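You operate a simulated robot arm through the tools that you are given. There is no shell and no other tool.

Carry out the task below with a simulated robot arm. There is one attempt and no reset: what you move stays moved.

JOB
Wind the leftover red thread on to the wooden rack's red cone.
Fine: leftover on the feed pin, rack cone on the winder pin, yellow lever down; run it till it stops.
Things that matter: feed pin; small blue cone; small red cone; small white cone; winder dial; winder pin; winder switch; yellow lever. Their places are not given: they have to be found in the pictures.

It is judged by the outcome, as a careful person would: the job done as asked, and still so three seconds after it is handed in. It fails if anything else is knocked over, pushed out of place, dropped, spilled or broken.

ROBOT AND FRAMES
A 7-joint arm with a two-finger parallel gripper, fixed in place. Base frame: the origin is on the floor under the middle of its stand, x ahead of it, y to its left, z up; the work surface is at about z = 0.88. Readings come in m, rad, newtons and seconds.
With the tool pointing down near the work surface it reaches from about 0.3 to 0.7 m from the base axis. Its first joint turns from -1.152 to 1.152 rad. Payload 1.57 kg.
The tool frame sits at the grasp point between the pads (the TCP): z along the fingers, y along the line on which they close. The tips reach 0.03 m beyond it. Largest opening 0.11 m; finger width 0.024, thickness 0.012; the body of the gripper, 0.048 by 0.112 m, starts 0.078 m behind the TCP.
Orientation is that of the tool frame in the base frame, as a unit quaternion [x, y, z, w]. With the fingers straight down and closing along the base's y, the tool's x points along the base's -x, its y along +y and its z along -z.

CONTROLS
- The arm moves only by the tool jog_arm. Its argument "steps" is a list that holds one entry, the list of rows, each a list of 6 numbers: the shift along the tool's x, y, z in units of 50 mm (1.0 is 50 mm), then the turn, a rotation vector about the tool's x, y, z in units of 4 degrees (1.0 is 4 degrees). In form: [[[x, y, z, ax, ay, az], ...]]. A call has 1 to 20 rows; each row shifts and turns the commanded pose from where the row before left it, along the tool's axes as they then stand. "gripper" is the closure, from 0 (fully open) to 1 (shut), set as the call begins (left out, the last holds). A call with a number of a shift or a turn outside -1 to 1 is refused whole. Each row takes 0.2 s and may step no farther than 0.05 m and 0.15 rad from the row before; otherwise, or with a gripper value out of range, the whole call is refused. Where a pose cannot be reached the arm comes as near as it can. A force on the tool above 40 N (or 10 N above the force at the start of the call, whichever is more), or a blocked arm, ends the call early, and 0.2 s more pass. The fingers move at their own pace (about 0.108 m/s each) and stop on an object; they squeeze with about 43 N. The grip force told is the motor's: it shows also when the fingers shut on nothing. Time passes only in rows, and 0.2 s behind the last, so rows that do not move let the fingers close. It gives the time, the measured TCP pose, the force on the tool (base axes), the opening and the grip force at its end, in the units of the frame above (readings bear some noise), with the torque about the TCP (base axes, N m) and any sound that the robot's microphone picked up, and new pictures: "show" is both (left out), scene, wrist or none.
- Cameras (640 x 400 px; columns grow to the right, rows downward): "scene" is fixed at [0.1469, -0.3796, 1.3873]; the picture's right is [0.84, -0.55, 0.00], its down [-0.32, -0.48, -0.82] and it looks along [0.45, 0.68, -0.58] (base axes); focal length 253 px, centre (320, 200). "wrist" rides on the gripper at [0.07, 0.016, -0.141] in the tool frame; the picture's right is [-0.23, 0.97, 0.00], its down [-0.85, -0.20, -0.48] and it looks along [-0.47, -0.11, 0.88] (tool axes); focal length 222 px, centre (320, 200).
- pixel_to_xyz(camera, pixels): for up to 12 pixels [column, row] of the newest picture of that camera ("zoom" is the newest enlarged one), the place [x, y, z] in the base frame of the surface seen there, good to about 0.002 m, but the place of the scene camera against the robot may be out by one fixed shift of up to 0.025 m in any direction. No time passes.
- close_up(camera, box): a new picture of the part [left, top, right, bottom] of that camera's present view, enlarged. No time passes.
- sign_off(): hands the job in; it is judged then, once.

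Unless the task says otherwise, let go and move clear before handing in.

The tools are called after "Emit:" by a JSON object that holds its "name" and its "arguments". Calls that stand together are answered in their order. jog_arm: Moves the arm, as the interface text tells. Its arguments: {"type":"object","properties":{"steps":{"type":"array"},"gripper":{"type":"number"},"show":{"type":"string","enum":["both","scene","wrist","none"]}},"required":["steps"]} The other tools are called the same way: pixel_to_xyz (camera, pixels) gives the place of the surface under pixels of a picture; close_up (camera, box) takes an enlarged picture of a part of a camera's view; sign_off () hands the job in.

At the start:

```text
time: 0.0
position: [0.377, -0.0287, 1.2614]
ee_rot: [0.001, 1.0, 0.0, 0.0]
force: [-0.7, -0.6, -0.3]
ft_torque: [-0.02, -0.01, -0.01]
grip_width: 0.1099
gripper_force: 0.1
```

scene: 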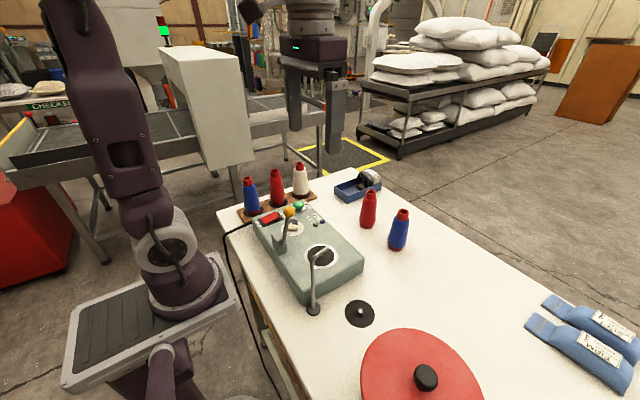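
wrist: 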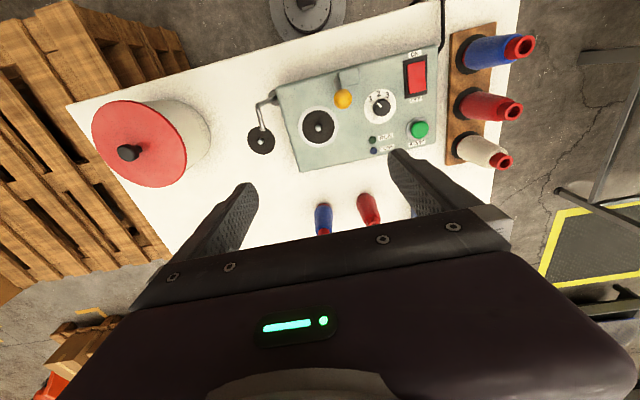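

The scene picture shows the winder (about px 310,250), the wooden rack with blue, red and white cones (px 250-300,190), two loose cones red (369,210) and blue (398,230), and a black feed disc (360,313). I will enlarge these areas before moving.

Emit:
{"name": "close_up", "arguments": {"camera": "scene", "box": [220, 150, 420, 330]}}

Emit:
{"name": "close_up", "arguments": {"camera": "wrist", "box": [230, 20, 550, 220]}}

```text
2.22 times, centred on (320, 240) of scene
```

zoom: 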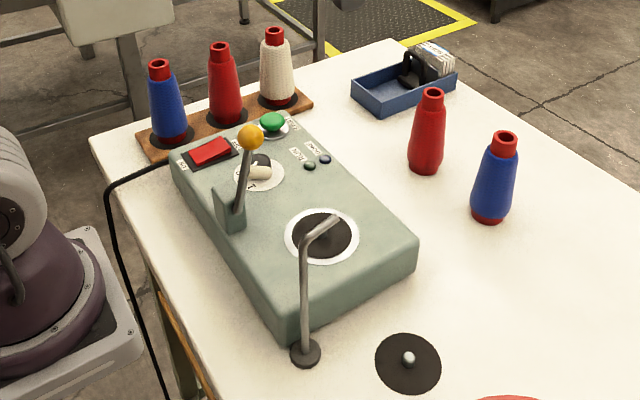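

```text
2.00 times, centred on (390, 120) of wrist
```

zoom: 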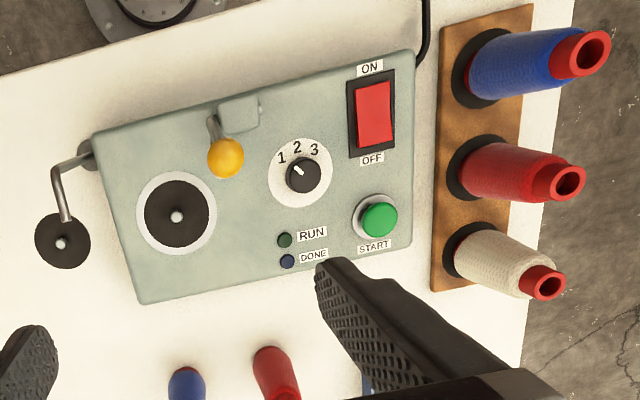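

The enlarged views show the machine panel: ON/OFF rocker, 1-2-3 dial, START button, RUN and DONE lamps, yellow-knobbed lever and turntable pin. I look closer at the dial, the tray and the labelled objects.

Emit:
{"name": "close_up", "arguments": {"camera": "wrist", "box": [340, 40, 450, 170]}}

Emit:
{"name": "close_up", "arguments": {"camera": "scene", "box": [320, 150, 420, 250]}}

Emit:
{"name": "close_up", "arguments": {"camera": "scene", "box": [500, 270, 640, 400]}}

Emit:
{"name": "close_up", "arguments": {"camera": "scene", "box": [230, 150, 330, 250]}}

```text
3.08 times, centred on (395, 105) of wrist
```

zoom: 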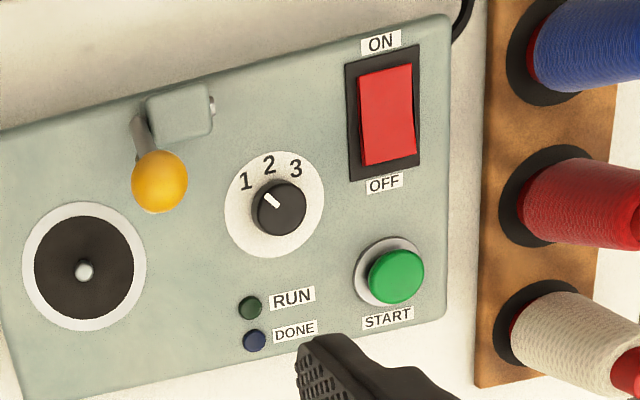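

```text
4.00 times, centred on (370, 200) of scene
```

zoom: 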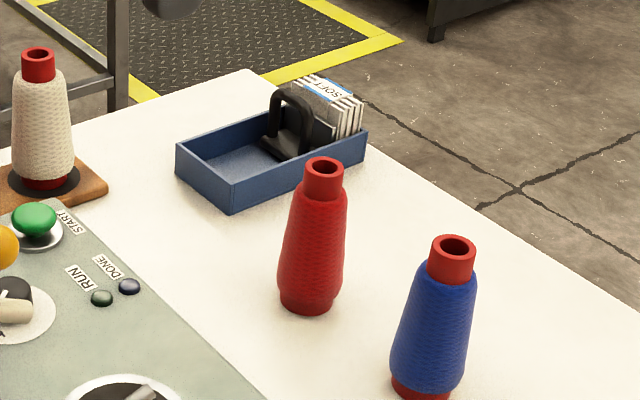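

```text
3.08 times, centred on (570, 335) of scene
```

zoom: 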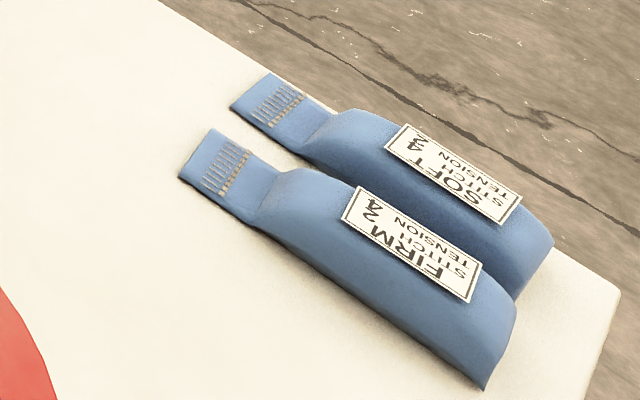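

```text
4.00 times, centred on (280, 200) of scene
```

zoom: 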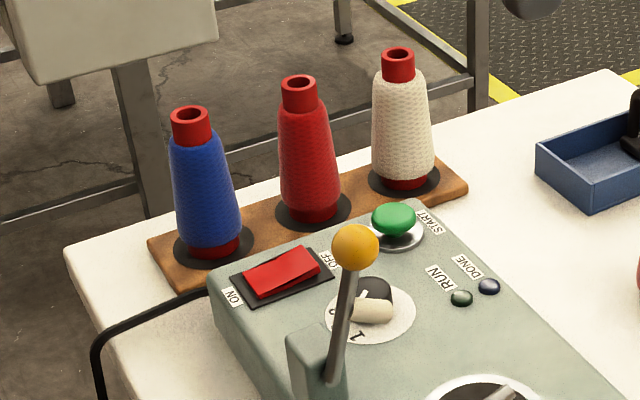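

The dial mark points up-left to about "1", and the soft blue packs at the right carry labels with numbers; I will read those, and measure the main points with pixel_to_xyz from both cameras.

Emit:
{"name": "close_up", "arguments": {"camera": "scene", "box": [570, 300, 640, 370]}}

Emit:
{"name": "close_up", "arguments": {"camera": "scene", "box": [355, 160, 395, 200]}}

Emit:
{"name": "pixel_to_xyz", "arguments": {"camera": "wrist", "pixels": [[318, 127], [261, 142], [342, 98], [381, 105], [416, 77], [419, 129], [374, 139], [523, 45], [511, 110], [502, 161], [127, 153], [324, 208]]}}

Emit:
{"name": "pixel_to_xyz", "arguments": {"camera": "scene", "pixels": [[247, 180], [277, 171], [299, 165], [371, 193], [403, 213], [320, 256], [361, 310], [290, 211], [298, 205], [270, 217], [425, 377], [313, 308]]}}

```text
5.71 times, centred on (605, 335) of scene
```

zoom: 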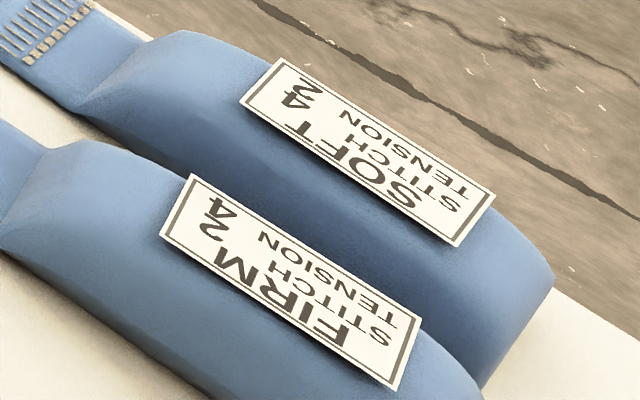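

```text
10.00 times, centred on (375, 180) of scene
```

zoom: 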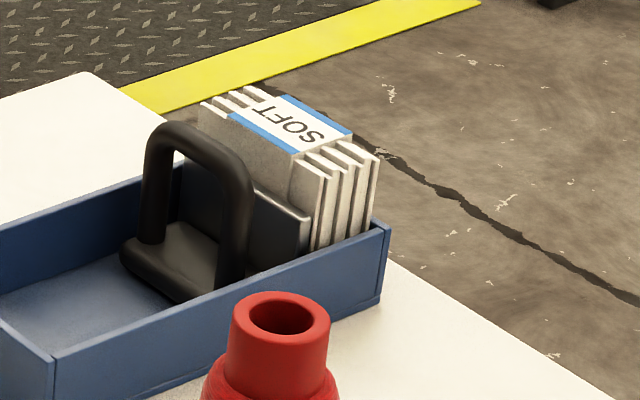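

```text
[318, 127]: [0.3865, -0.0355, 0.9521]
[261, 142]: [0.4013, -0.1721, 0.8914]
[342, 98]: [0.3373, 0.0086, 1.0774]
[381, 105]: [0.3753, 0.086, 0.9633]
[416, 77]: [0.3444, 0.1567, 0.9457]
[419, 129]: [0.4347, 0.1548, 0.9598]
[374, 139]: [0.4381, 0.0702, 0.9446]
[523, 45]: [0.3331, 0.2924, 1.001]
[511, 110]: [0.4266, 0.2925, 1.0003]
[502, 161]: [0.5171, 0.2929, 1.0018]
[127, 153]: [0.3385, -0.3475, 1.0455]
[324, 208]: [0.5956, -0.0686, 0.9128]
```

```text
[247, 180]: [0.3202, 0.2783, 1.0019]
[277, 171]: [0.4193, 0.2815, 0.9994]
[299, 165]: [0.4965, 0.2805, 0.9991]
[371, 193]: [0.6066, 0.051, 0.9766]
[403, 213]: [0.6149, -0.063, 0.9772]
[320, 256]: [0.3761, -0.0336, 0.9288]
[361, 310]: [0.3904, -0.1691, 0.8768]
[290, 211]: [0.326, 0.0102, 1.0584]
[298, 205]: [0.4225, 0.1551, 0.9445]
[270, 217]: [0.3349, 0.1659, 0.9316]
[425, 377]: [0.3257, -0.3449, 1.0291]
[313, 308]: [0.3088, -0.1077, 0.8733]
```

The wrist and scene readings differ by a steady shift of about [0.012, 0, 0.016], so I will trust the wrist camera. Next I move the hand over toward the labelled packs (scene px ~600,340) to read them and to see the whole table from another side.

Emit:
{"name": "pixel_to_xyz", "arguments": {"camera": "scene", "pixels": [[620, 310], [600, 335], [370, 178], [425, 340], [580, 345], [345, 190]]}}

Emit:
{"name": "jog_arm", "arguments": {"steps": [[[-0.8, -0.8, 0, 0, 0, 0], [-0.8, -0.8, 0, 0, 0, 0], [0, -0.8, 0, 0, 0, 0], [0, -0.8, 0, 0, 0, 0], [0, -0.8, 0, 0, 0, 0]]]}}

```text
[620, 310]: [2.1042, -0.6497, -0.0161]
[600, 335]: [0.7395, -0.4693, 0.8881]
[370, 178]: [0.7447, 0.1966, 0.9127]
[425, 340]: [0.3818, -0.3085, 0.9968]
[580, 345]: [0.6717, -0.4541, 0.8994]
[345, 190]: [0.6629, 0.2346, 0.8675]
```

```text
refused: row 1 steps farther than a row can; nothing moved
```

The call was refused because the diagonal step was too long. I repeat it with shorter rows.

Emit:
{"name": "jog_arm", "arguments": {"steps": [[[-0.7, -0.7, 0, 0, 0, 0], [-0.7, -0.7, 0, 0, 0, 0], [-0.2, -0.9, 0, 0, 0, 0], [0, -0.9, 0, 0, 0, 0], [0, -0.9, 0, 0, 0, 0], [0, -0.6, 0, 0, 0, 0]]]}}

```text
time: 1.4
position: [0.4561, -0.2639, 1.2618]
ee_rot: [0.0, 1.0, -0.001, 0.0]
force: [-0.1, -1.3, -0.1]
ft_torque: [0.04, -0.02, -0.01]
grip_width: 0.1102
gripper_force: 0.2
```

scene: 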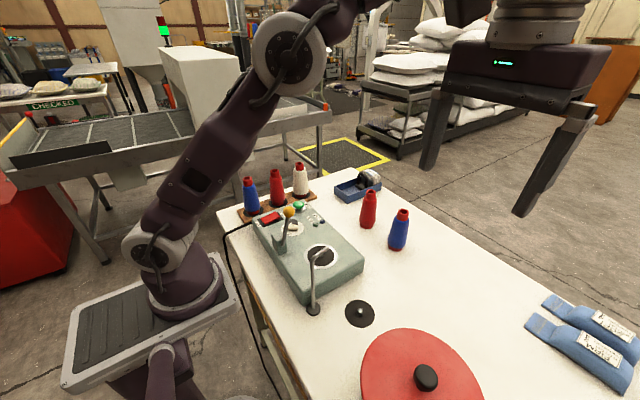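
wrist: 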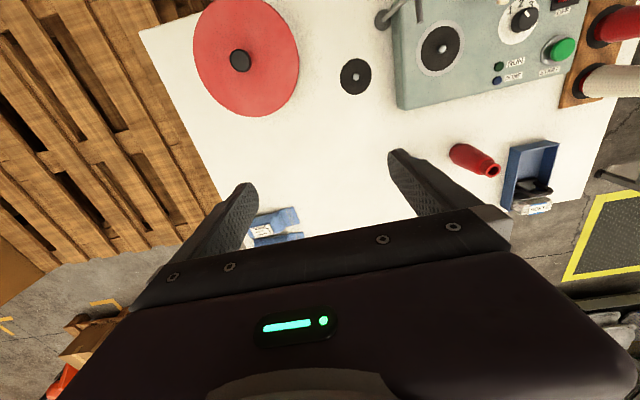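

The wrist view now shows the tray at about (528,185) and the blue packs at (272,225). I enlarge both to read the labels.

Emit:
{"name": "close_up", "arguments": {"camera": "wrist", "box": [240, 195, 320, 245]}}

Emit:
{"name": "close_up", "arguments": {"camera": "wrist", "box": [490, 130, 570, 220]}}

Emit:
{"name": "close_up", "arguments": {"camera": "wrist", "box": [360, 0, 600, 150]}}

```text
8.00 times, centred on (280, 220) of wrist
```

zoom: 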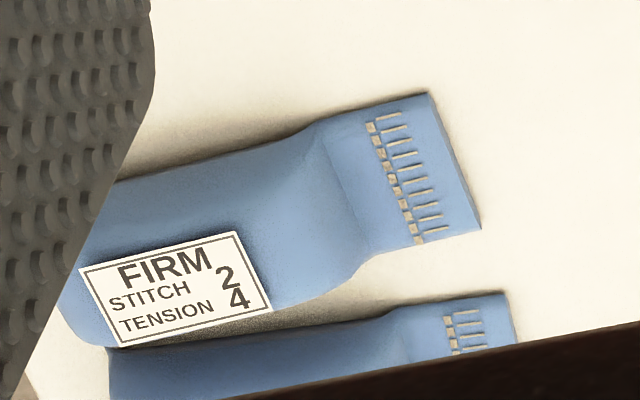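

```text
4.44 times, centred on (530, 175) of wrist
```

zoom: 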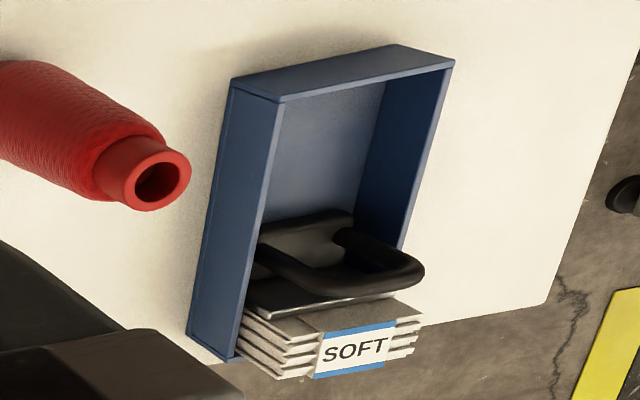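

```text
2.67 times, centred on (480, 75) of wrist
```

zoom: 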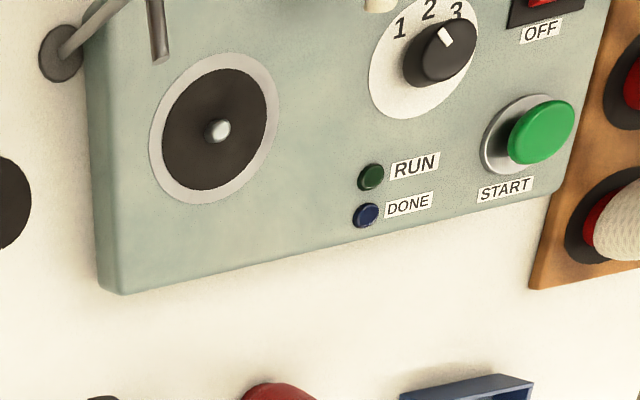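

The packs read "FIRM / SOFT stitch tension" and the tray holds pads tagged "SOFT", which seem unrelated to winding; the dial mark still looks to point at "1". I move the hand back over the machine, a little lower, to inspect the switch, dial and lever.

Emit:
{"name": "jog_arm", "arguments": {"steps": [[[0.35, 0.85, 0.1, 0, 0, 0], [0.35, 0.85, 0.1, 0, 0, 0], [0.35, 0.85, 0.1, 0, 0, 0], [0.35, 0.85, 0.2, 0, 0, 0], [0.35, 0.85, 0.2, 0, 0, 0], [0.35, 0.85, 0.2, 0, 0, 0], [0.35, 0.85, 0.2, 0, 0, 0], [0.15, 0.0, 0.5, 0, 0, 0]]]}}

```text
time: 3.2
position: [0.3279, 0.0341, 1.1798]
ee_rot: [0.0, 1.0, 0.0, 0.0]
force: [-0.2, -0.7, 0.1]
ft_torque: [-0.02, 0.01, -0.02]
grip_width: 0.1099
gripper_force: 0.1
```

scene: 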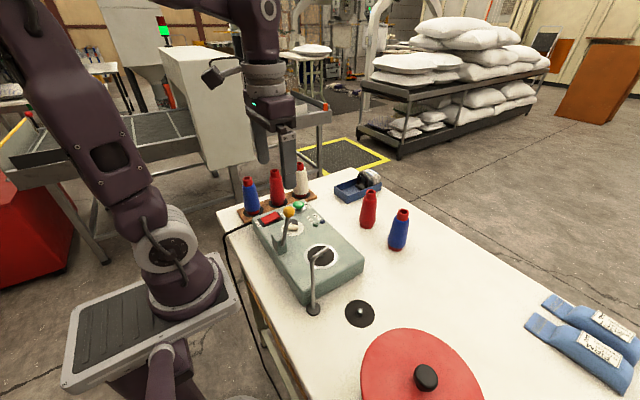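
wrist: 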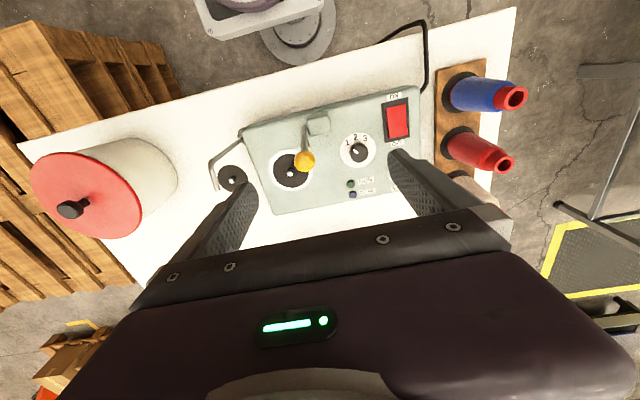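

The machine is now in the upper middle of the wrist view (px 250-420, 85-210). I enlarge the switch, dial and lever.

Emit:
{"name": "close_up", "arguments": {"camera": "wrist", "box": [290, 80, 430, 180]}}

Emit:
{"name": "close_up", "arguments": {"camera": "wrist", "box": [335, 90, 415, 170]}}

Emit:
{"name": "close_up", "arguments": {"camera": "wrist", "box": [205, 100, 335, 215]}}

Emit:
{"name": "close_up", "arguments": {"camera": "scene", "box": [250, 195, 320, 245]}}

```text
4.00 times, centred on (360, 130) of wrist
```

zoom: 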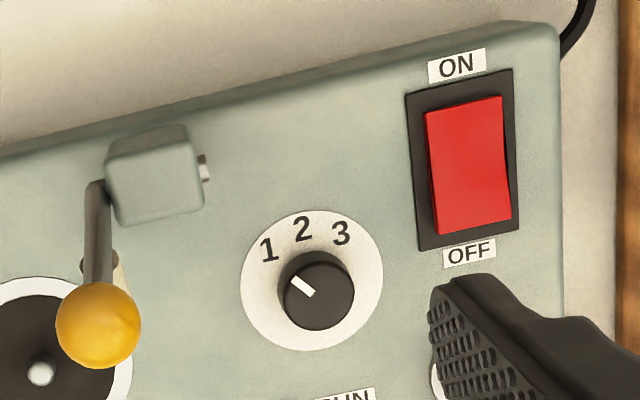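

```text
5.00 times, centred on (375, 130) of wrist
```

zoom: 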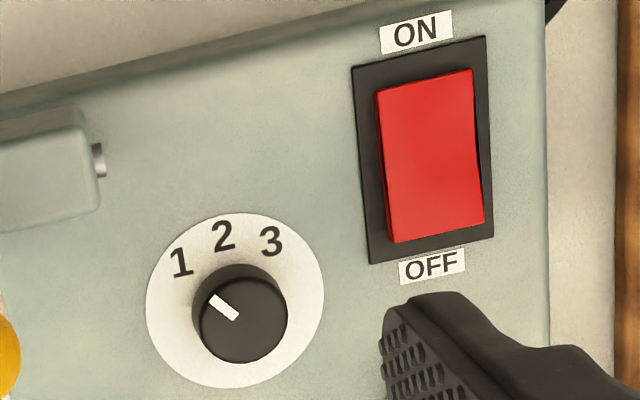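

```text
3.48 times, centred on (270, 158) of wrist
```

zoom: 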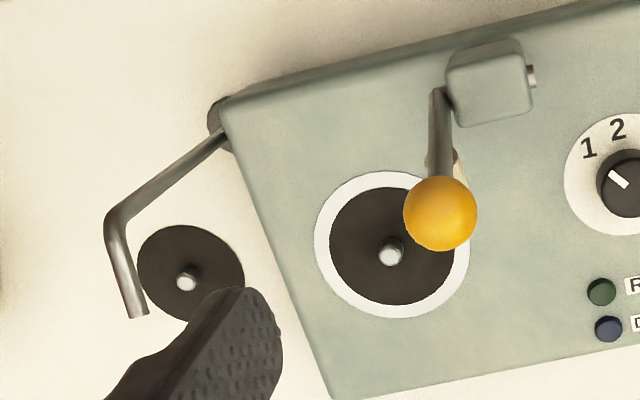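

```text
8.00 times, centred on (285, 220) of scene
```

zoom: 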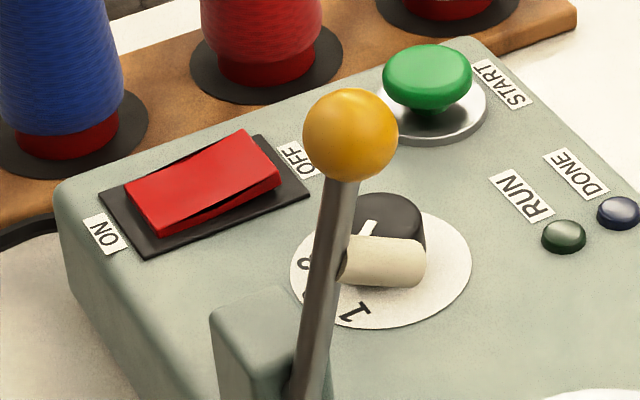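

The close-ups show the dial at "1" and a lever with a cream roller on its stem; I need heights at both ends of the rocker and along the lever, so I query points there.

Emit:
{"name": "pixel_to_xyz", "arguments": {"camera": "scene", "pixels": [[269, 218], [276, 216], [283, 213], [268.5, 222], [289, 212], [291, 216], [288, 232], [286, 240], [293, 227.5], [300, 227.5], [297, 219], [281, 242]]}}

Emit:
{"name": "pixel_to_xyz", "arguments": {"camera": "wrist", "pixels": [[397, 108], [398, 120], [399, 133], [384, 120], [304, 161], [312, 143], [314, 130], [318, 120], [326, 122], [290, 172], [232, 181], [238, 195]]}}

Emit:
{"name": "close_up", "arguments": {"camera": "scene", "box": [265, 200, 325, 255]}}

```text
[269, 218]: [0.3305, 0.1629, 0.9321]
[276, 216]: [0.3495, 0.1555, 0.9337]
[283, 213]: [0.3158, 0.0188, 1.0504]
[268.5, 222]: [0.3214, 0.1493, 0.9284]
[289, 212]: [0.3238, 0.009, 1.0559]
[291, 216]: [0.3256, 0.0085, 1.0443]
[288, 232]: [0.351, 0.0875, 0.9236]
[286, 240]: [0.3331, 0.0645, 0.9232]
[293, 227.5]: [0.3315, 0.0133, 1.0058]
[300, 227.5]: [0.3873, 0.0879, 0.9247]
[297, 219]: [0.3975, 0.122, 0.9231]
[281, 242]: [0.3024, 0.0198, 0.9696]
```

```text
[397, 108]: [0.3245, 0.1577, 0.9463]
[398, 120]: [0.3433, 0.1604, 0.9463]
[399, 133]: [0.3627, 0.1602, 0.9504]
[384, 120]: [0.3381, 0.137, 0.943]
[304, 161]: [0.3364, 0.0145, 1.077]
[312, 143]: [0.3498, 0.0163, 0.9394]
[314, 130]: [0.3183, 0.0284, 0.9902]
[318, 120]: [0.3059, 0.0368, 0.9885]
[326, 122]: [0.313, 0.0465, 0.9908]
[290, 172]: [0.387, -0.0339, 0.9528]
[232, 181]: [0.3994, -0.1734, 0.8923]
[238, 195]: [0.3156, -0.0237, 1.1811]
```

```text
7.27 times, centred on (295, 228) of scene
```

zoom: 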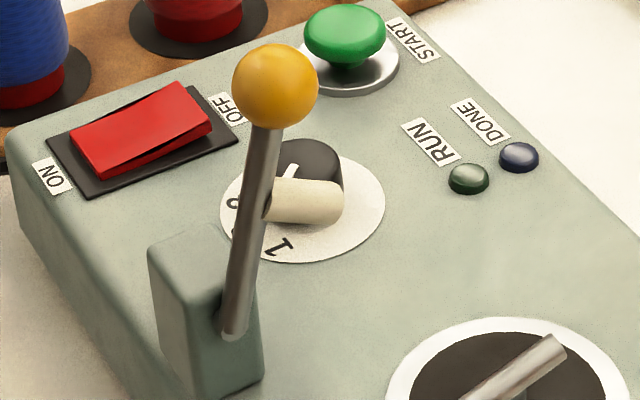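

The lever leans slightly to +x (knob centre near [0.340, 0.015, 1.066], pivot near x 0.31), so it should go down toward +x. I measure the wire guide between the machine and the feed pin (wrist px 209,164 to 218,191), because it is close to where I must place the cones.

Emit:
{"name": "close_up", "arguments": {"camera": "wrist", "box": [200, 120, 260, 210]}}

Emit:
{"name": "pixel_to_xyz", "arguments": {"camera": "scene", "pixels": [[313, 300], [314, 285], [315, 264], [319, 257], [326, 252], [331, 249], [333, 248], [355, 305], [361, 309], [370, 318], [348, 318], [361, 316]]}}

Emit:
{"name": "pixel_to_xyz", "arguments": {"camera": "wrist", "pixels": [[240, 134], [230, 143], [222, 152], [210, 162], [211, 168], [215, 180], [217.5, 189], [226, 172], [508, 96], [505, 164], [477, 95], [480, 150]]}}

```text
4.44 times, centred on (230, 165) of wrist
```

zoom: 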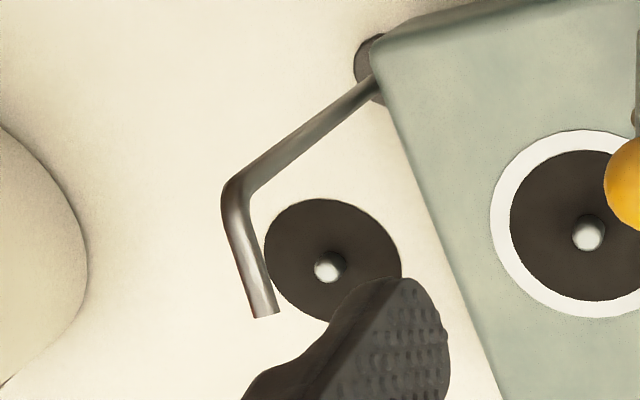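

```text
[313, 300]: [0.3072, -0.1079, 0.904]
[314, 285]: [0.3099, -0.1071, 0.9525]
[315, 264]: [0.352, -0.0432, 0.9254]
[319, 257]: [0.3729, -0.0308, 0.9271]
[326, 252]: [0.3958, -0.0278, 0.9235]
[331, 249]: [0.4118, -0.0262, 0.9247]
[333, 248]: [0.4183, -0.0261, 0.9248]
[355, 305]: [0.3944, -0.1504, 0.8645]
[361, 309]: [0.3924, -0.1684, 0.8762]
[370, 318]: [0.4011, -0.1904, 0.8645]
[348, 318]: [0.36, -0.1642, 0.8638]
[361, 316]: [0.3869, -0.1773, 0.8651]
```

```text
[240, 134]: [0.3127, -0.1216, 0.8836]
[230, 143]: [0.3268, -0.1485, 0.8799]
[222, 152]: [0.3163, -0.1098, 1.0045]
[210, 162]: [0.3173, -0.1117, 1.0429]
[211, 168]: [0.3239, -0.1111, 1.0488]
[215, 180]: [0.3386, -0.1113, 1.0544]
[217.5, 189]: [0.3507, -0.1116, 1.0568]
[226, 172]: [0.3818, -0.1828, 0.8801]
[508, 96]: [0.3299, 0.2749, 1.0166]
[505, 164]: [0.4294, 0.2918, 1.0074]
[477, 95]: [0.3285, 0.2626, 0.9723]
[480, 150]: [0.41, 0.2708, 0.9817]
```

The wire guide stands at about (0.316,-0.111) with its arm reaching to x≈0.355 at z≈1.06, clear of a straight-down approach to both pins. Now I move above the loose red cone (scene px 369,210; about x 0.619, y 0.050) to measure it from the wrist camera.

Emit:
{"name": "jog_arm", "arguments": {"steps": [[[-0.95, 0.05, 0, 0, 0, 0], [-0.95, 0.05, 0, 0, 0, 0], [-0.95, 0.05, 0, 0, 0, 0], [-0.95, 0.05, 0.1, 0, 0, 0], [-0.95, 0.05, 0.2, 0, 0, 0], [-0.7, 0.05, 0.5, 0, 0, 0]]]}}

```text
time: 4.6
position: [0.6, 0.0485, 1.1422]
ee_rot: [0.0, 1.0, 0.0, 0.0]
force: [-0.3, 0.4, -0.3]
ft_torque: [0.02, 0.02, -0.01]
grip_width: 0.1102
gripper_force: 0.1
```

scene: 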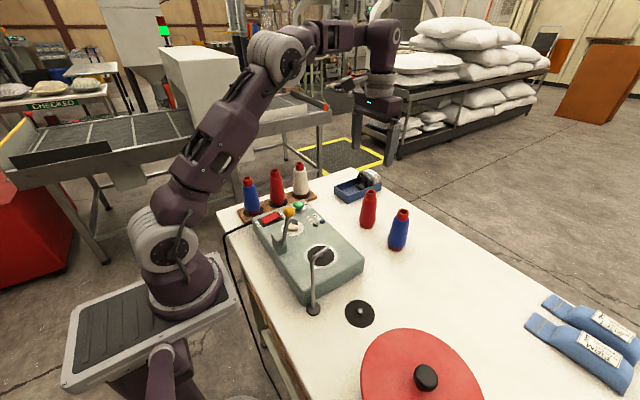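
wrist: 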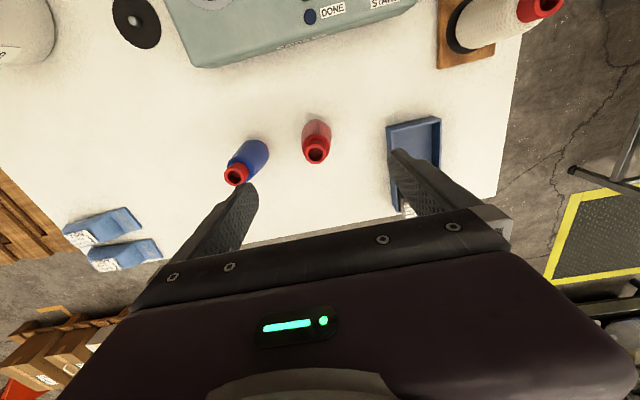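

There is some lettering on the machine's front face near wrist px (300,43). I enlarge that and the red cone (316,145), and query cone rim points.

Emit:
{"name": "close_up", "arguments": {"camera": "wrist", "box": [240, 0, 420, 70]}}

Emit:
{"name": "close_up", "arguments": {"camera": "wrist", "box": [290, 110, 345, 175]}}

Emit:
{"name": "pixel_to_xyz", "arguments": {"camera": "wrist", "pixels": [[306, 148], [326, 148], [316, 138], [316, 160], [316, 150], [316, 127], [303, 135], [330, 133], [316, 119], [236, 174], [300, 43]]}}

```text
3.56 times, centred on (330, 35) of wrist
```

zoom: 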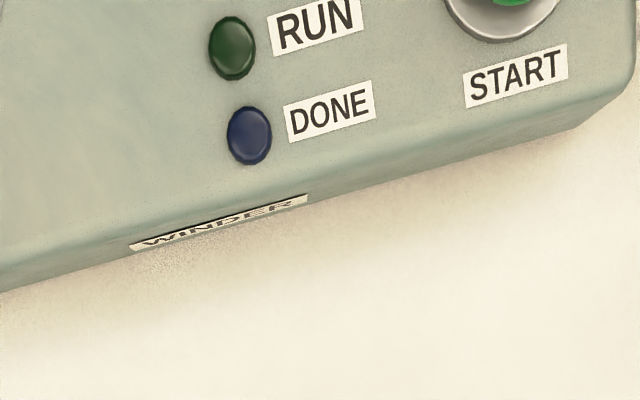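

```text
6.15 times, centred on (318, 142) of wrist
```

zoom: 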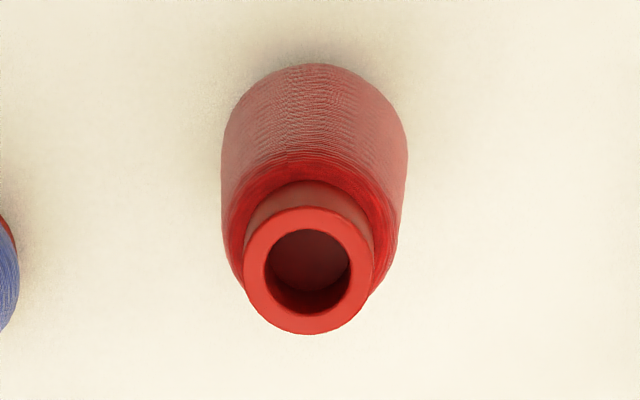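

```text
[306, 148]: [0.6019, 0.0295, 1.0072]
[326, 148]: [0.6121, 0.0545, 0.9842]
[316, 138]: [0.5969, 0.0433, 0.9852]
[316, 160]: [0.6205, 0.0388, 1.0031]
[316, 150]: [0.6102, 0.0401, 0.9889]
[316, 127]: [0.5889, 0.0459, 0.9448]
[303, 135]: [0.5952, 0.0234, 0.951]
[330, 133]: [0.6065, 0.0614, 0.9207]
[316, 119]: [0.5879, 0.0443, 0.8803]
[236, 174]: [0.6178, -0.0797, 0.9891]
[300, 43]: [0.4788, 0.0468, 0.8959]
```

The front label only reads "WINDER". The red cone's rim centre works out to about (0.612, 0.040, 1.003) with a neck of about 26 mm diameter, so I centre over it and go partway down to verify.

Emit:
{"name": "jog_arm", "arguments": {"steps": [[[-0.24, -0.17, 0.4, 0, 0, 0], [0, 0, 0.6, 0, 0, 0], [0, 0, 0.4, 0, 0, 0]]]}}

```text
time: 5.4
position: [0.6104, 0.0399, 1.0717]
ee_rot: [-0.001, 1.0, -0.001, 0.0]
force: [0.4, 0.9, -0.1]
ft_torque: [-0.01, -0.02, 0.02]
grip_width: 0.11
gripper_force: 0.0
```

scene: 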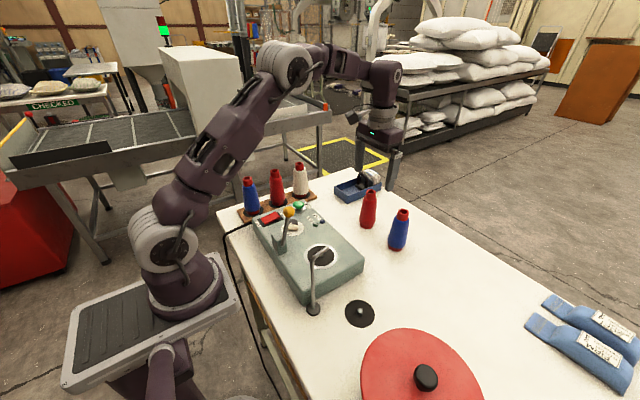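
wrist: 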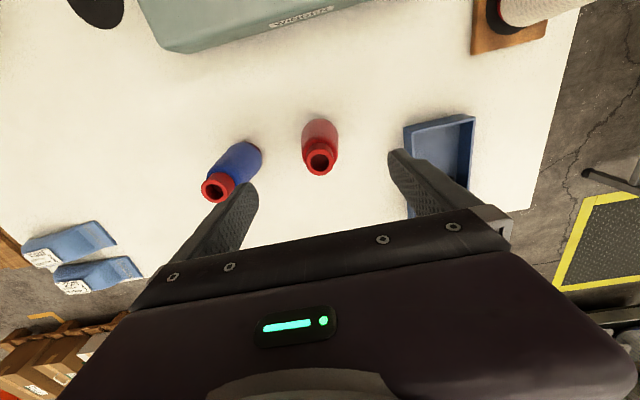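

The cone's rim now sits at about wrist px (320,160) between the fingers. I enlarge it to refine the centring.

Emit:
{"name": "close_up", "arguments": {"camera": "wrist", "box": [290, 110, 350, 180]}}

Emit:
{"name": "pixel_to_xyz", "arguments": {"camera": "wrist", "pixels": [[308, 160], [332, 158], [320, 172], [320, 145]]}}

```text
5.71 times, centred on (320, 145) of wrist
```

zoom: 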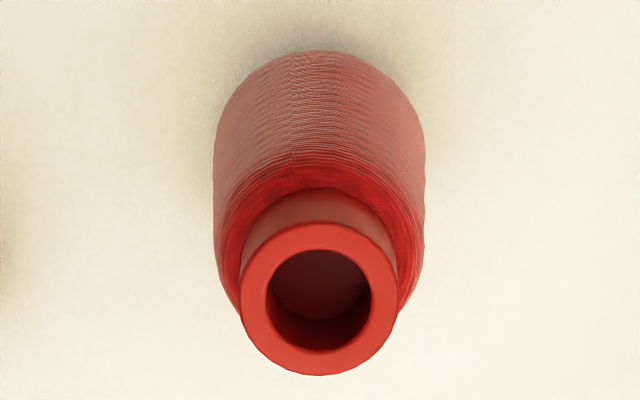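

```text
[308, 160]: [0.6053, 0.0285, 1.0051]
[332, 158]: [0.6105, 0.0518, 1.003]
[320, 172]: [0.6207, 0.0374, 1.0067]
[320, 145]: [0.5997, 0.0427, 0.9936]
```

The rim centre is at (0.611, 0.039), within a millimetre of the TCP. I go down so the fingertips straddle the neck.

Emit:
{"name": "jog_arm", "arguments": {"steps": [[[0, 0, 0.54, 0, 0, 0], [0, 0, 0.54, 0, 0, 0]]]}}

Emit:
{"name": "jog_arm", "arguments": {"steps": [[[0, 0, 0, 0, 0, 0], [0, 0, 0, 0, 0, 0], [0, 0, 0, 0, 0, 0], [0, 0, 0, 0, 0, 0]]], "gripper": 1}}

```text
time: 6.0
position: [0.6111, 0.0411, 1.0176]
ee_rot: [0.0, 1.0, 0.0, 0.001]
force: [0.0, -0.2, 0.0]
ft_torque: [0.02, 0.03, 0.02]
grip_width: 0.11
gripper_force: 0.1
```

scene: 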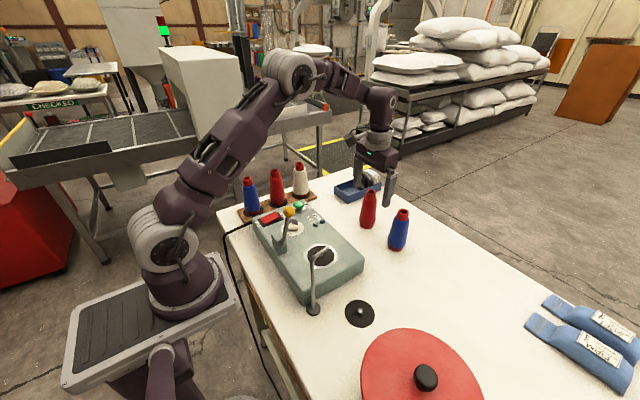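
wrist: 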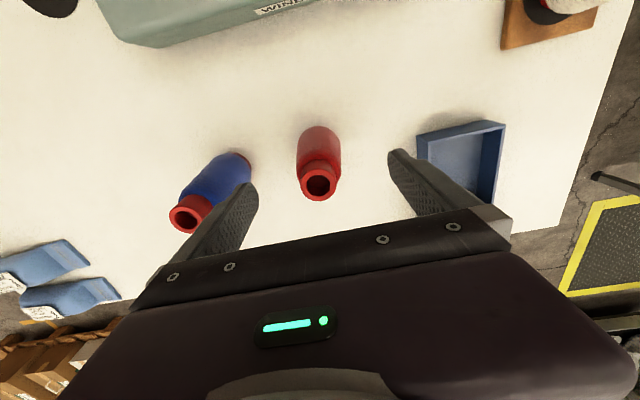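

```text
time: 7.0
position: [0.6112, 0.0413, 1.0181]
ee_rot: [-0.001, 1.0, 0.0, 0.0]
force: [-0.5, 0.2, -0.1]
ft_torque: [0.03, 0.04, 0.01]
grip_width: 0.0282
gripper_force: 38.1
```

scene: 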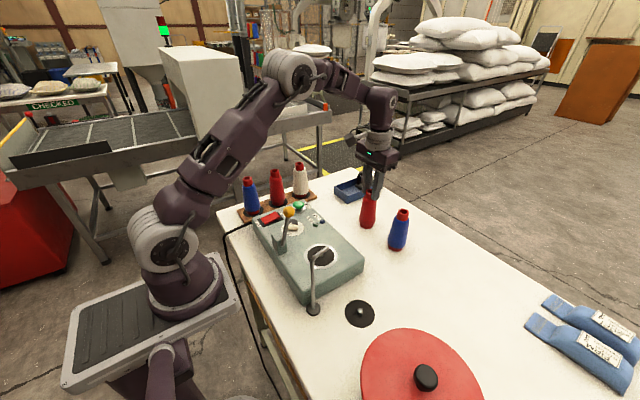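
wrist: 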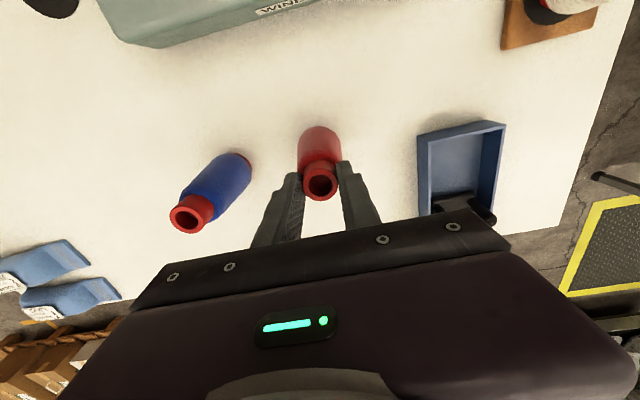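

The fingers stopped at 28.2 mm with 38 N on the neck, so the cone is held. I lift it straight up and check.

Emit:
{"name": "jog_arm", "arguments": {"steps": [[[0, 0, -0.3, 0, 0, 0], [0, 0, -0.5, 0, 0, 0], [0, 0, -0.8, 0, 0, 0], [0, 0, -0.9, 0, 0, 0], [0, 0, -0.9, 0, 0, 0], [0, 0, -0.3, 0, 0, 0]]]}}

```text
time: 8.4
position: [0.6115, 0.0433, 1.1821]
ee_rot: [-0.007, 1.0, -0.005, -0.002]
force: [0.5, 0.1, -1.2]
ft_torque: [0.03, 0.02, -0.02]
grip_width: 0.0284
gripper_force: 37.5
out of reach, approached as far as the arm can: row 5, 6
```

scene: 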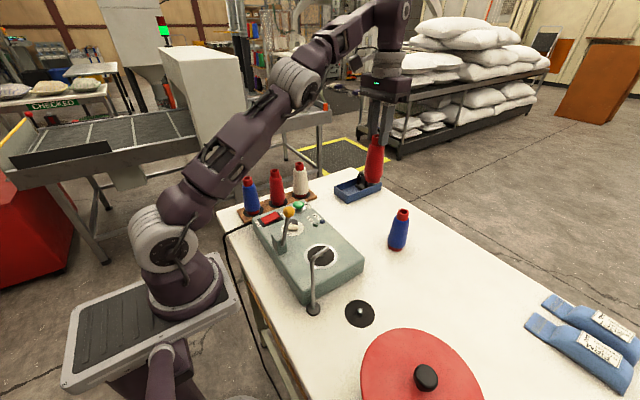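
wrist: 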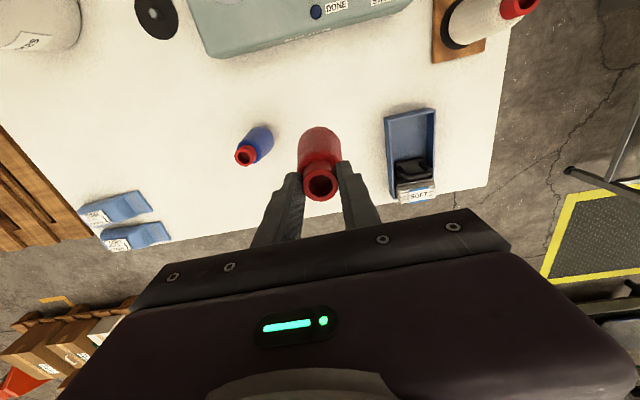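

The cone is held firmly and lifted (z about 1.18, the arm's limit there). A label shows on the white drum at wrist px (30,40), which I enlarge before going on.

Emit:
{"name": "close_up", "arguments": {"camera": "wrist", "box": [0, 0, 90, 70]}}

Emit:
{"name": "close_up", "arguments": {"camera": "wrist", "box": [280, 110, 360, 210]}}

```text
5.71 times, centred on (45, 35) of wrist
```

zoom: 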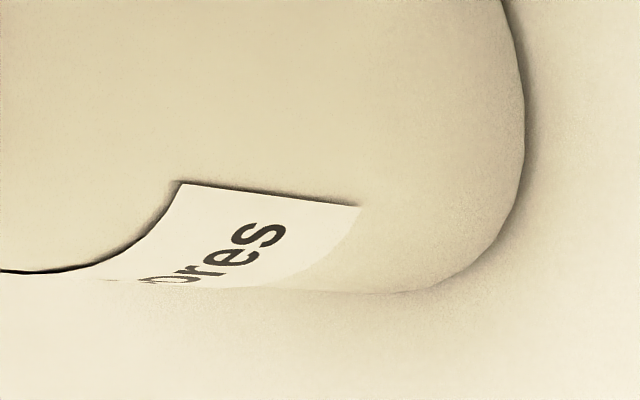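

```text
4.00 times, centred on (320, 160) of wrist
```

zoom: 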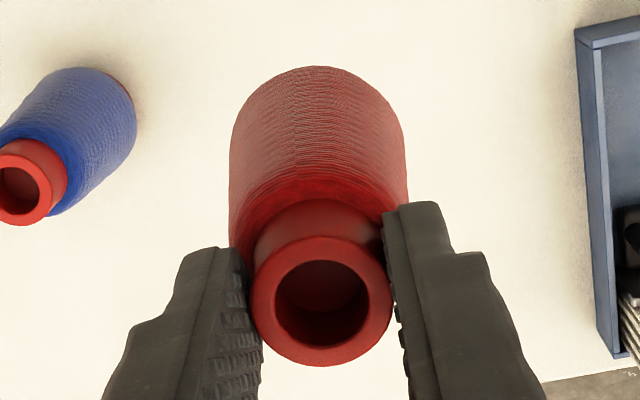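

The drum's label reads something like "…ores" (empty cores), not part of this job. I now carry the cone at height to above the feed pin at about (0.400, -0.1735).

Emit:
{"name": "jog_arm", "arguments": {"steps": [[[0.6, -0.6, 0, 0, 0, 0], [0.6, -0.6, 0, 0, 0, 0], [0.6, -0.6, 0, 0, 0, 0], [0.6, -0.6, 0, 0, 0, 0], [0.6, -0.6, 0, 0, 0, 0], [0.6, -0.6, 0, 0, 0, 0], [0.4, -0.5, 0, 0, 0, 0]]]}}

```text
time: 10.0
position: [0.4124, -0.1616, 1.1816]
ee_rot: [0.0, 1.0, 0.0, 0.0]
force: [0.4, -0.2, 0.3]
ft_torque: [0.03, 0.0, 0.0]
grip_width: 0.0279
gripper_force: 38.2
```

scene: 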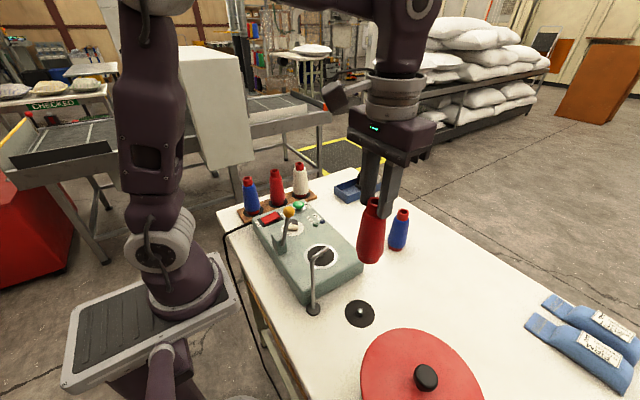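
wrist: 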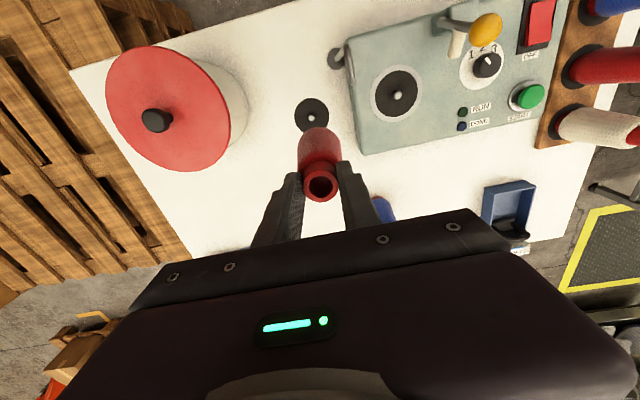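

The feed pin is visible at wrist px (311,116) beside the held cone. I measure it and the winder pin again from this nearer view.

Emit:
{"name": "close_up", "arguments": {"camera": "wrist", "box": [285, 90, 345, 140]}}

Emit:
{"name": "pixel_to_xyz", "arguments": {"camera": "wrist", "pixels": [[311, 116], [310, 118], [397, 94], [397, 96], [296, 112], [328, 114], [311, 99], [460, 42], [485, 25], [452, 15]]}}

Emit:
{"name": "close_up", "arguments": {"camera": "wrist", "box": [360, 0, 560, 150]}}

```text
8.00 times, centred on (315, 115) of wrist
```

zoom: 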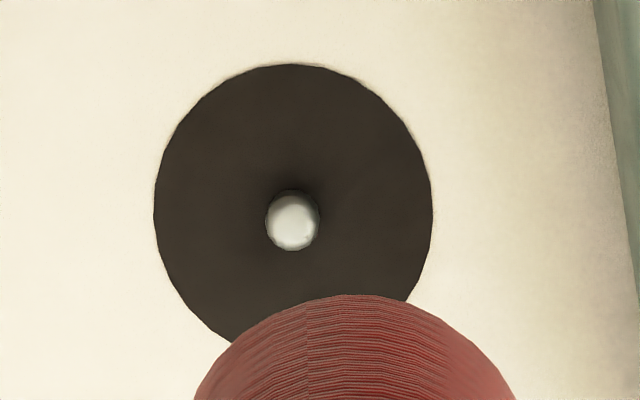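

```text
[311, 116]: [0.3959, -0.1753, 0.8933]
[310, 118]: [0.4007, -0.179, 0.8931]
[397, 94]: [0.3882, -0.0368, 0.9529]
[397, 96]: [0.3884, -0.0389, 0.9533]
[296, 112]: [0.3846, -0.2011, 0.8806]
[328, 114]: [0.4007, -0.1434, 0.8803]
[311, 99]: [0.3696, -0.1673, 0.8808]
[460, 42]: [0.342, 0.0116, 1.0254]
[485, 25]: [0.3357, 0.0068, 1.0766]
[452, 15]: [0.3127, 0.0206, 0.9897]
```

```text
2.67 times, centred on (460, 75) of wrist
```

zoom: 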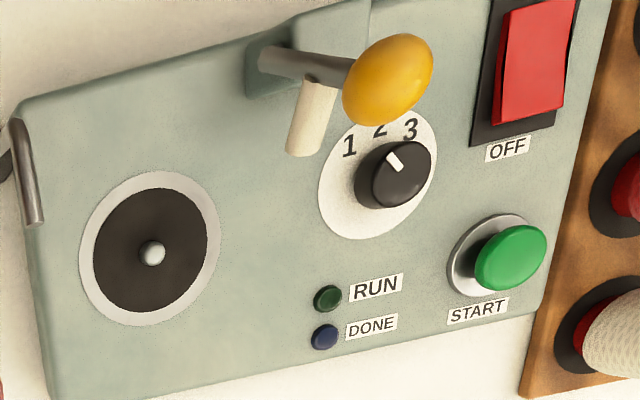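

Combining the views, the feed pin is at about (0.3995, -0.1745) and the winder pin near (0.388, -0.036). I centre over the feed pin and lower until the cone's foot is just above the pin tip.

Emit:
{"name": "jog_arm", "arguments": {"steps": [[[0.258, -0.258, 0, 0, 0, 0], [0, 0, 0.8, 0, 0, 0], [0, 0, 0.8, 0, 0, 0], [0, 0, 0.8, 0, 0, 0], [0, 0, 0.4, 0, 0, 0]]]}}

```text
time: 11.2
position: [0.3973, -0.1746, 1.0412]
ee_rot: [0.0, 1.0, 0.0, 0.0]
force: [-0.9, 0.5, -1.0]
ft_torque: [-0.02, -0.01, 0.01]
grip_width: 0.0281
gripper_force: 38.3
```

scene: 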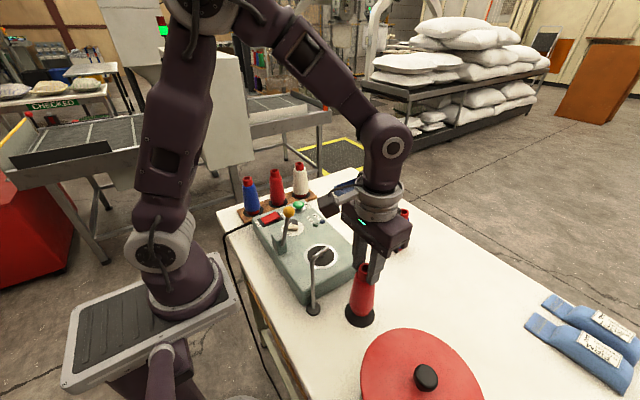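
wrist: 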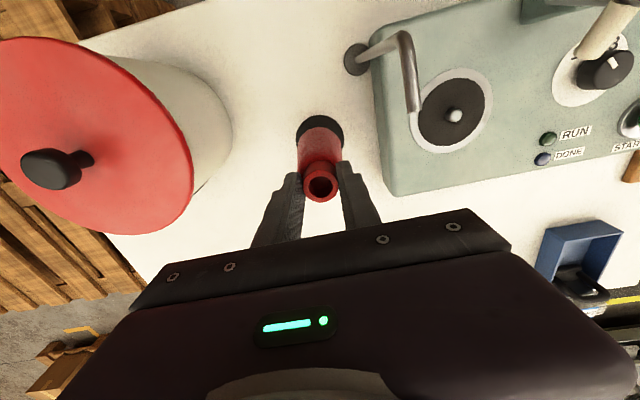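

The cone's foot is just above the feed disc (wrist px 320,130; scene px 360,318). I check the alignment in close-ups from both cameras.

Emit:
{"name": "close_up", "arguments": {"camera": "scene", "box": [325, 255, 405, 335]}}

Emit:
{"name": "close_up", "arguments": {"camera": "wrist", "box": [285, 105, 355, 175]}}

```text
5.00 times, centred on (365, 295) of scene
```

zoom: 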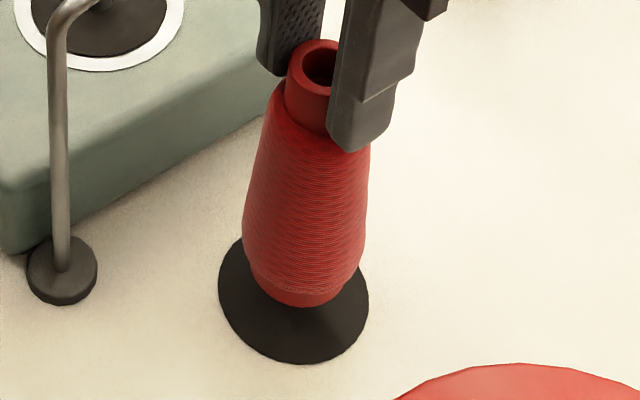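

```text
5.71 times, centred on (320, 140) of wrist
```

zoom: 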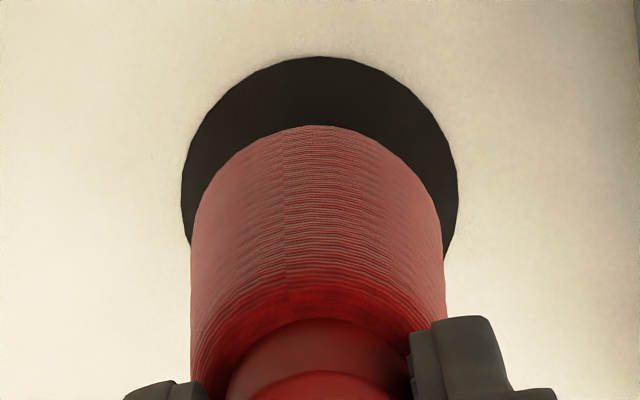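

Sideways the cone and disc agree within about a millimetre. I lower in small steps onto the pin, watching the force.

Emit:
{"name": "jog_arm", "arguments": {"steps": [[[-0.03, 0, 0.1, 0, 0, 0], [0, 0, 0.1, 0, 0, 0], [0, 0, 0, 0, 0, 0]]], "show": "scene"}}

```text
time: 12.0
position: [0.3992, -0.1747, 1.0313]
ee_rot: [-0.001, 1.0, 0.0, -0.001]
force: [0.0, -0.2, -1.6]
ft_torque: [0.01, 0.05, -0.03]
grip_width: 0.0283
gripper_force: 38.4
```

scene: 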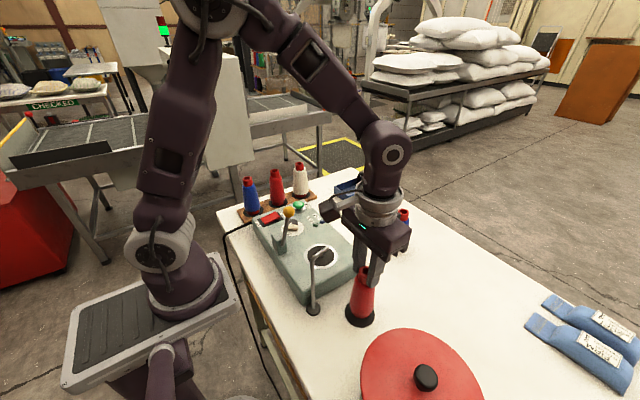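

There is no contact force yet. I lower the last millimetres in 3 mm rows.

Emit:
{"name": "jog_arm", "arguments": {"steps": [[[0, 0, 0.06, 0, 0, 0], [0, 0, 0.06, 0, 0, 0], [0, 0, 0.06, 0, 0, 0], [0, 0, 0, 0, 0, 0]]], "show": "both"}}

```text
time: 13.0
position: [0.4003, -0.1749, 1.0229]
ee_rot: [0.001, 1.0, 0.0, -0.001]
force: [0.5, -0.3, -0.2]
ft_torque: [-0.02, 0.0, 0.0]
grip_width: 0.028
gripper_force: 38.2
```

scene: 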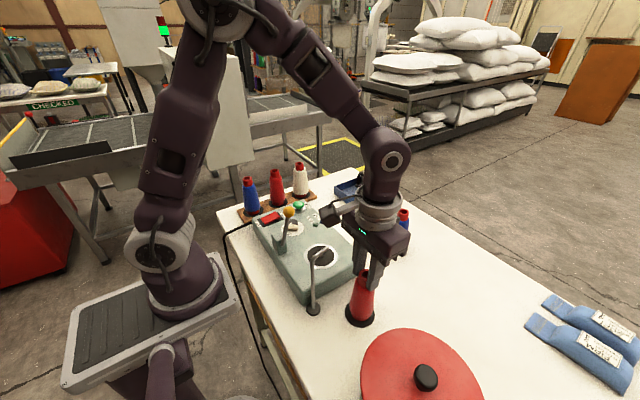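
wrist: 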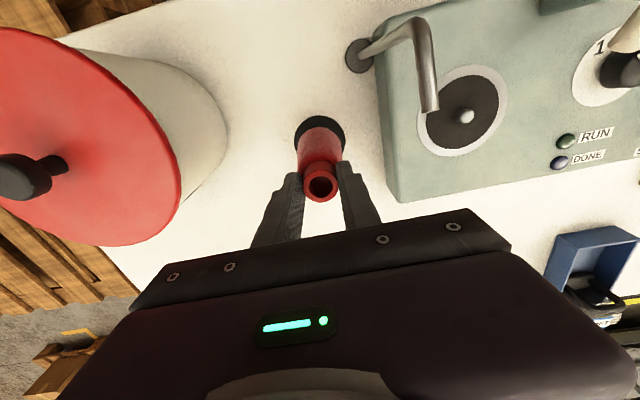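

Still no contact, and the foot is now below the pin's tip, so the pin is inside the cone. I lower a little more until it seats.

Emit:
{"name": "jog_arm", "arguments": {"steps": [[[0, 0, 0.04, 0, 0, 0], [0, 0, 0.03, 0, 0, 0], [0, 0, 0, 0, 0, 0]]], "show": "none"}}

Emit:
{"name": "close_up", "arguments": {"camera": "scene", "box": [325, 255, 405, 335]}}

```text
time: 13.8
position: [0.3989, -0.1744, 1.0187]
ee_rot: [0.0, 1.0, 0.0, 0.0]
force: [-0.8, -0.1, -1.3]
ft_torque: [0.01, 0.03, -0.01]
grip_width: 0.0282
gripper_force: 38.4
```

```text
5.00 times, centred on (365, 295) of scene
```

zoom: 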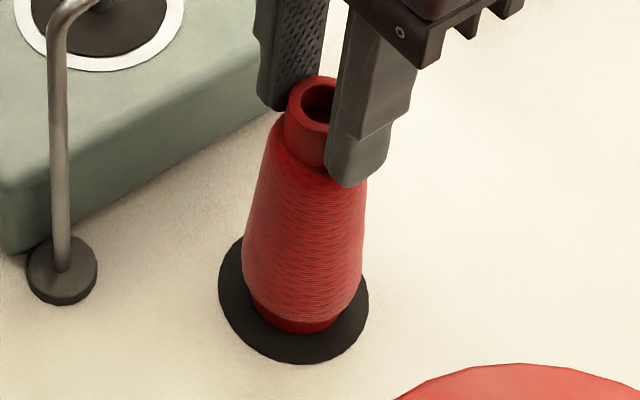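

The cone's foot is on the disc within a millimetre. I press down 0.5 mm more and open the fingers partway.

Emit:
{"name": "jog_arm", "arguments": {"steps": [[[0, 0, 0.015, 0, 0, 0], [0, 0, 0, 0, 0, 0]]], "show": "none"}}

Emit:
{"name": "jog_arm", "arguments": {"steps": [[[0, 0, 0, 0, 0, 0], [0, 0, 0, 0, 0, 0]]], "gripper": 0.45}}

```text
time: 14.4
position: [0.4, -0.1748, 1.0171]
ee_rot: [0.001, 1.0, 0.0, 0.0]
force: [0.7, -0.2, -0.8]
ft_torque: [-0.02, -0.01, 0.01]
grip_width: 0.0282
gripper_force: 38.1
```

```text
time: 15.0
position: [0.4005, -0.1742, 1.0182]
ee_rot: [-0.001, 1.0, 0.0, 0.0]
force: [-0.2, 0.2, -0.5]
ft_torque: [-0.01, -0.01, 0.01]
grip_width: 0.0605
gripper_force: 0.2
```

scene: 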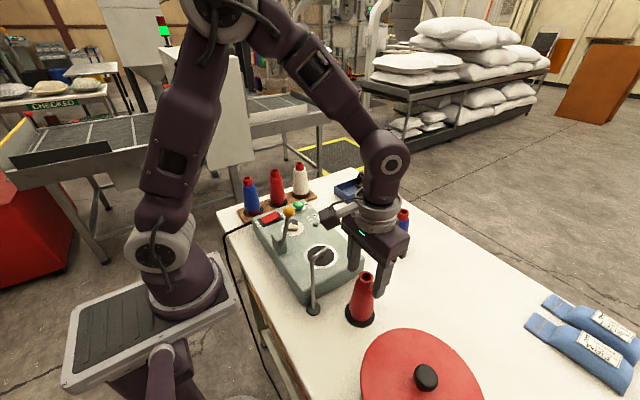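
wrist: 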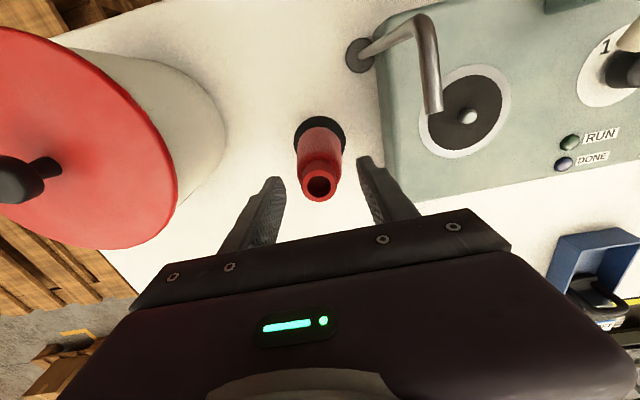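

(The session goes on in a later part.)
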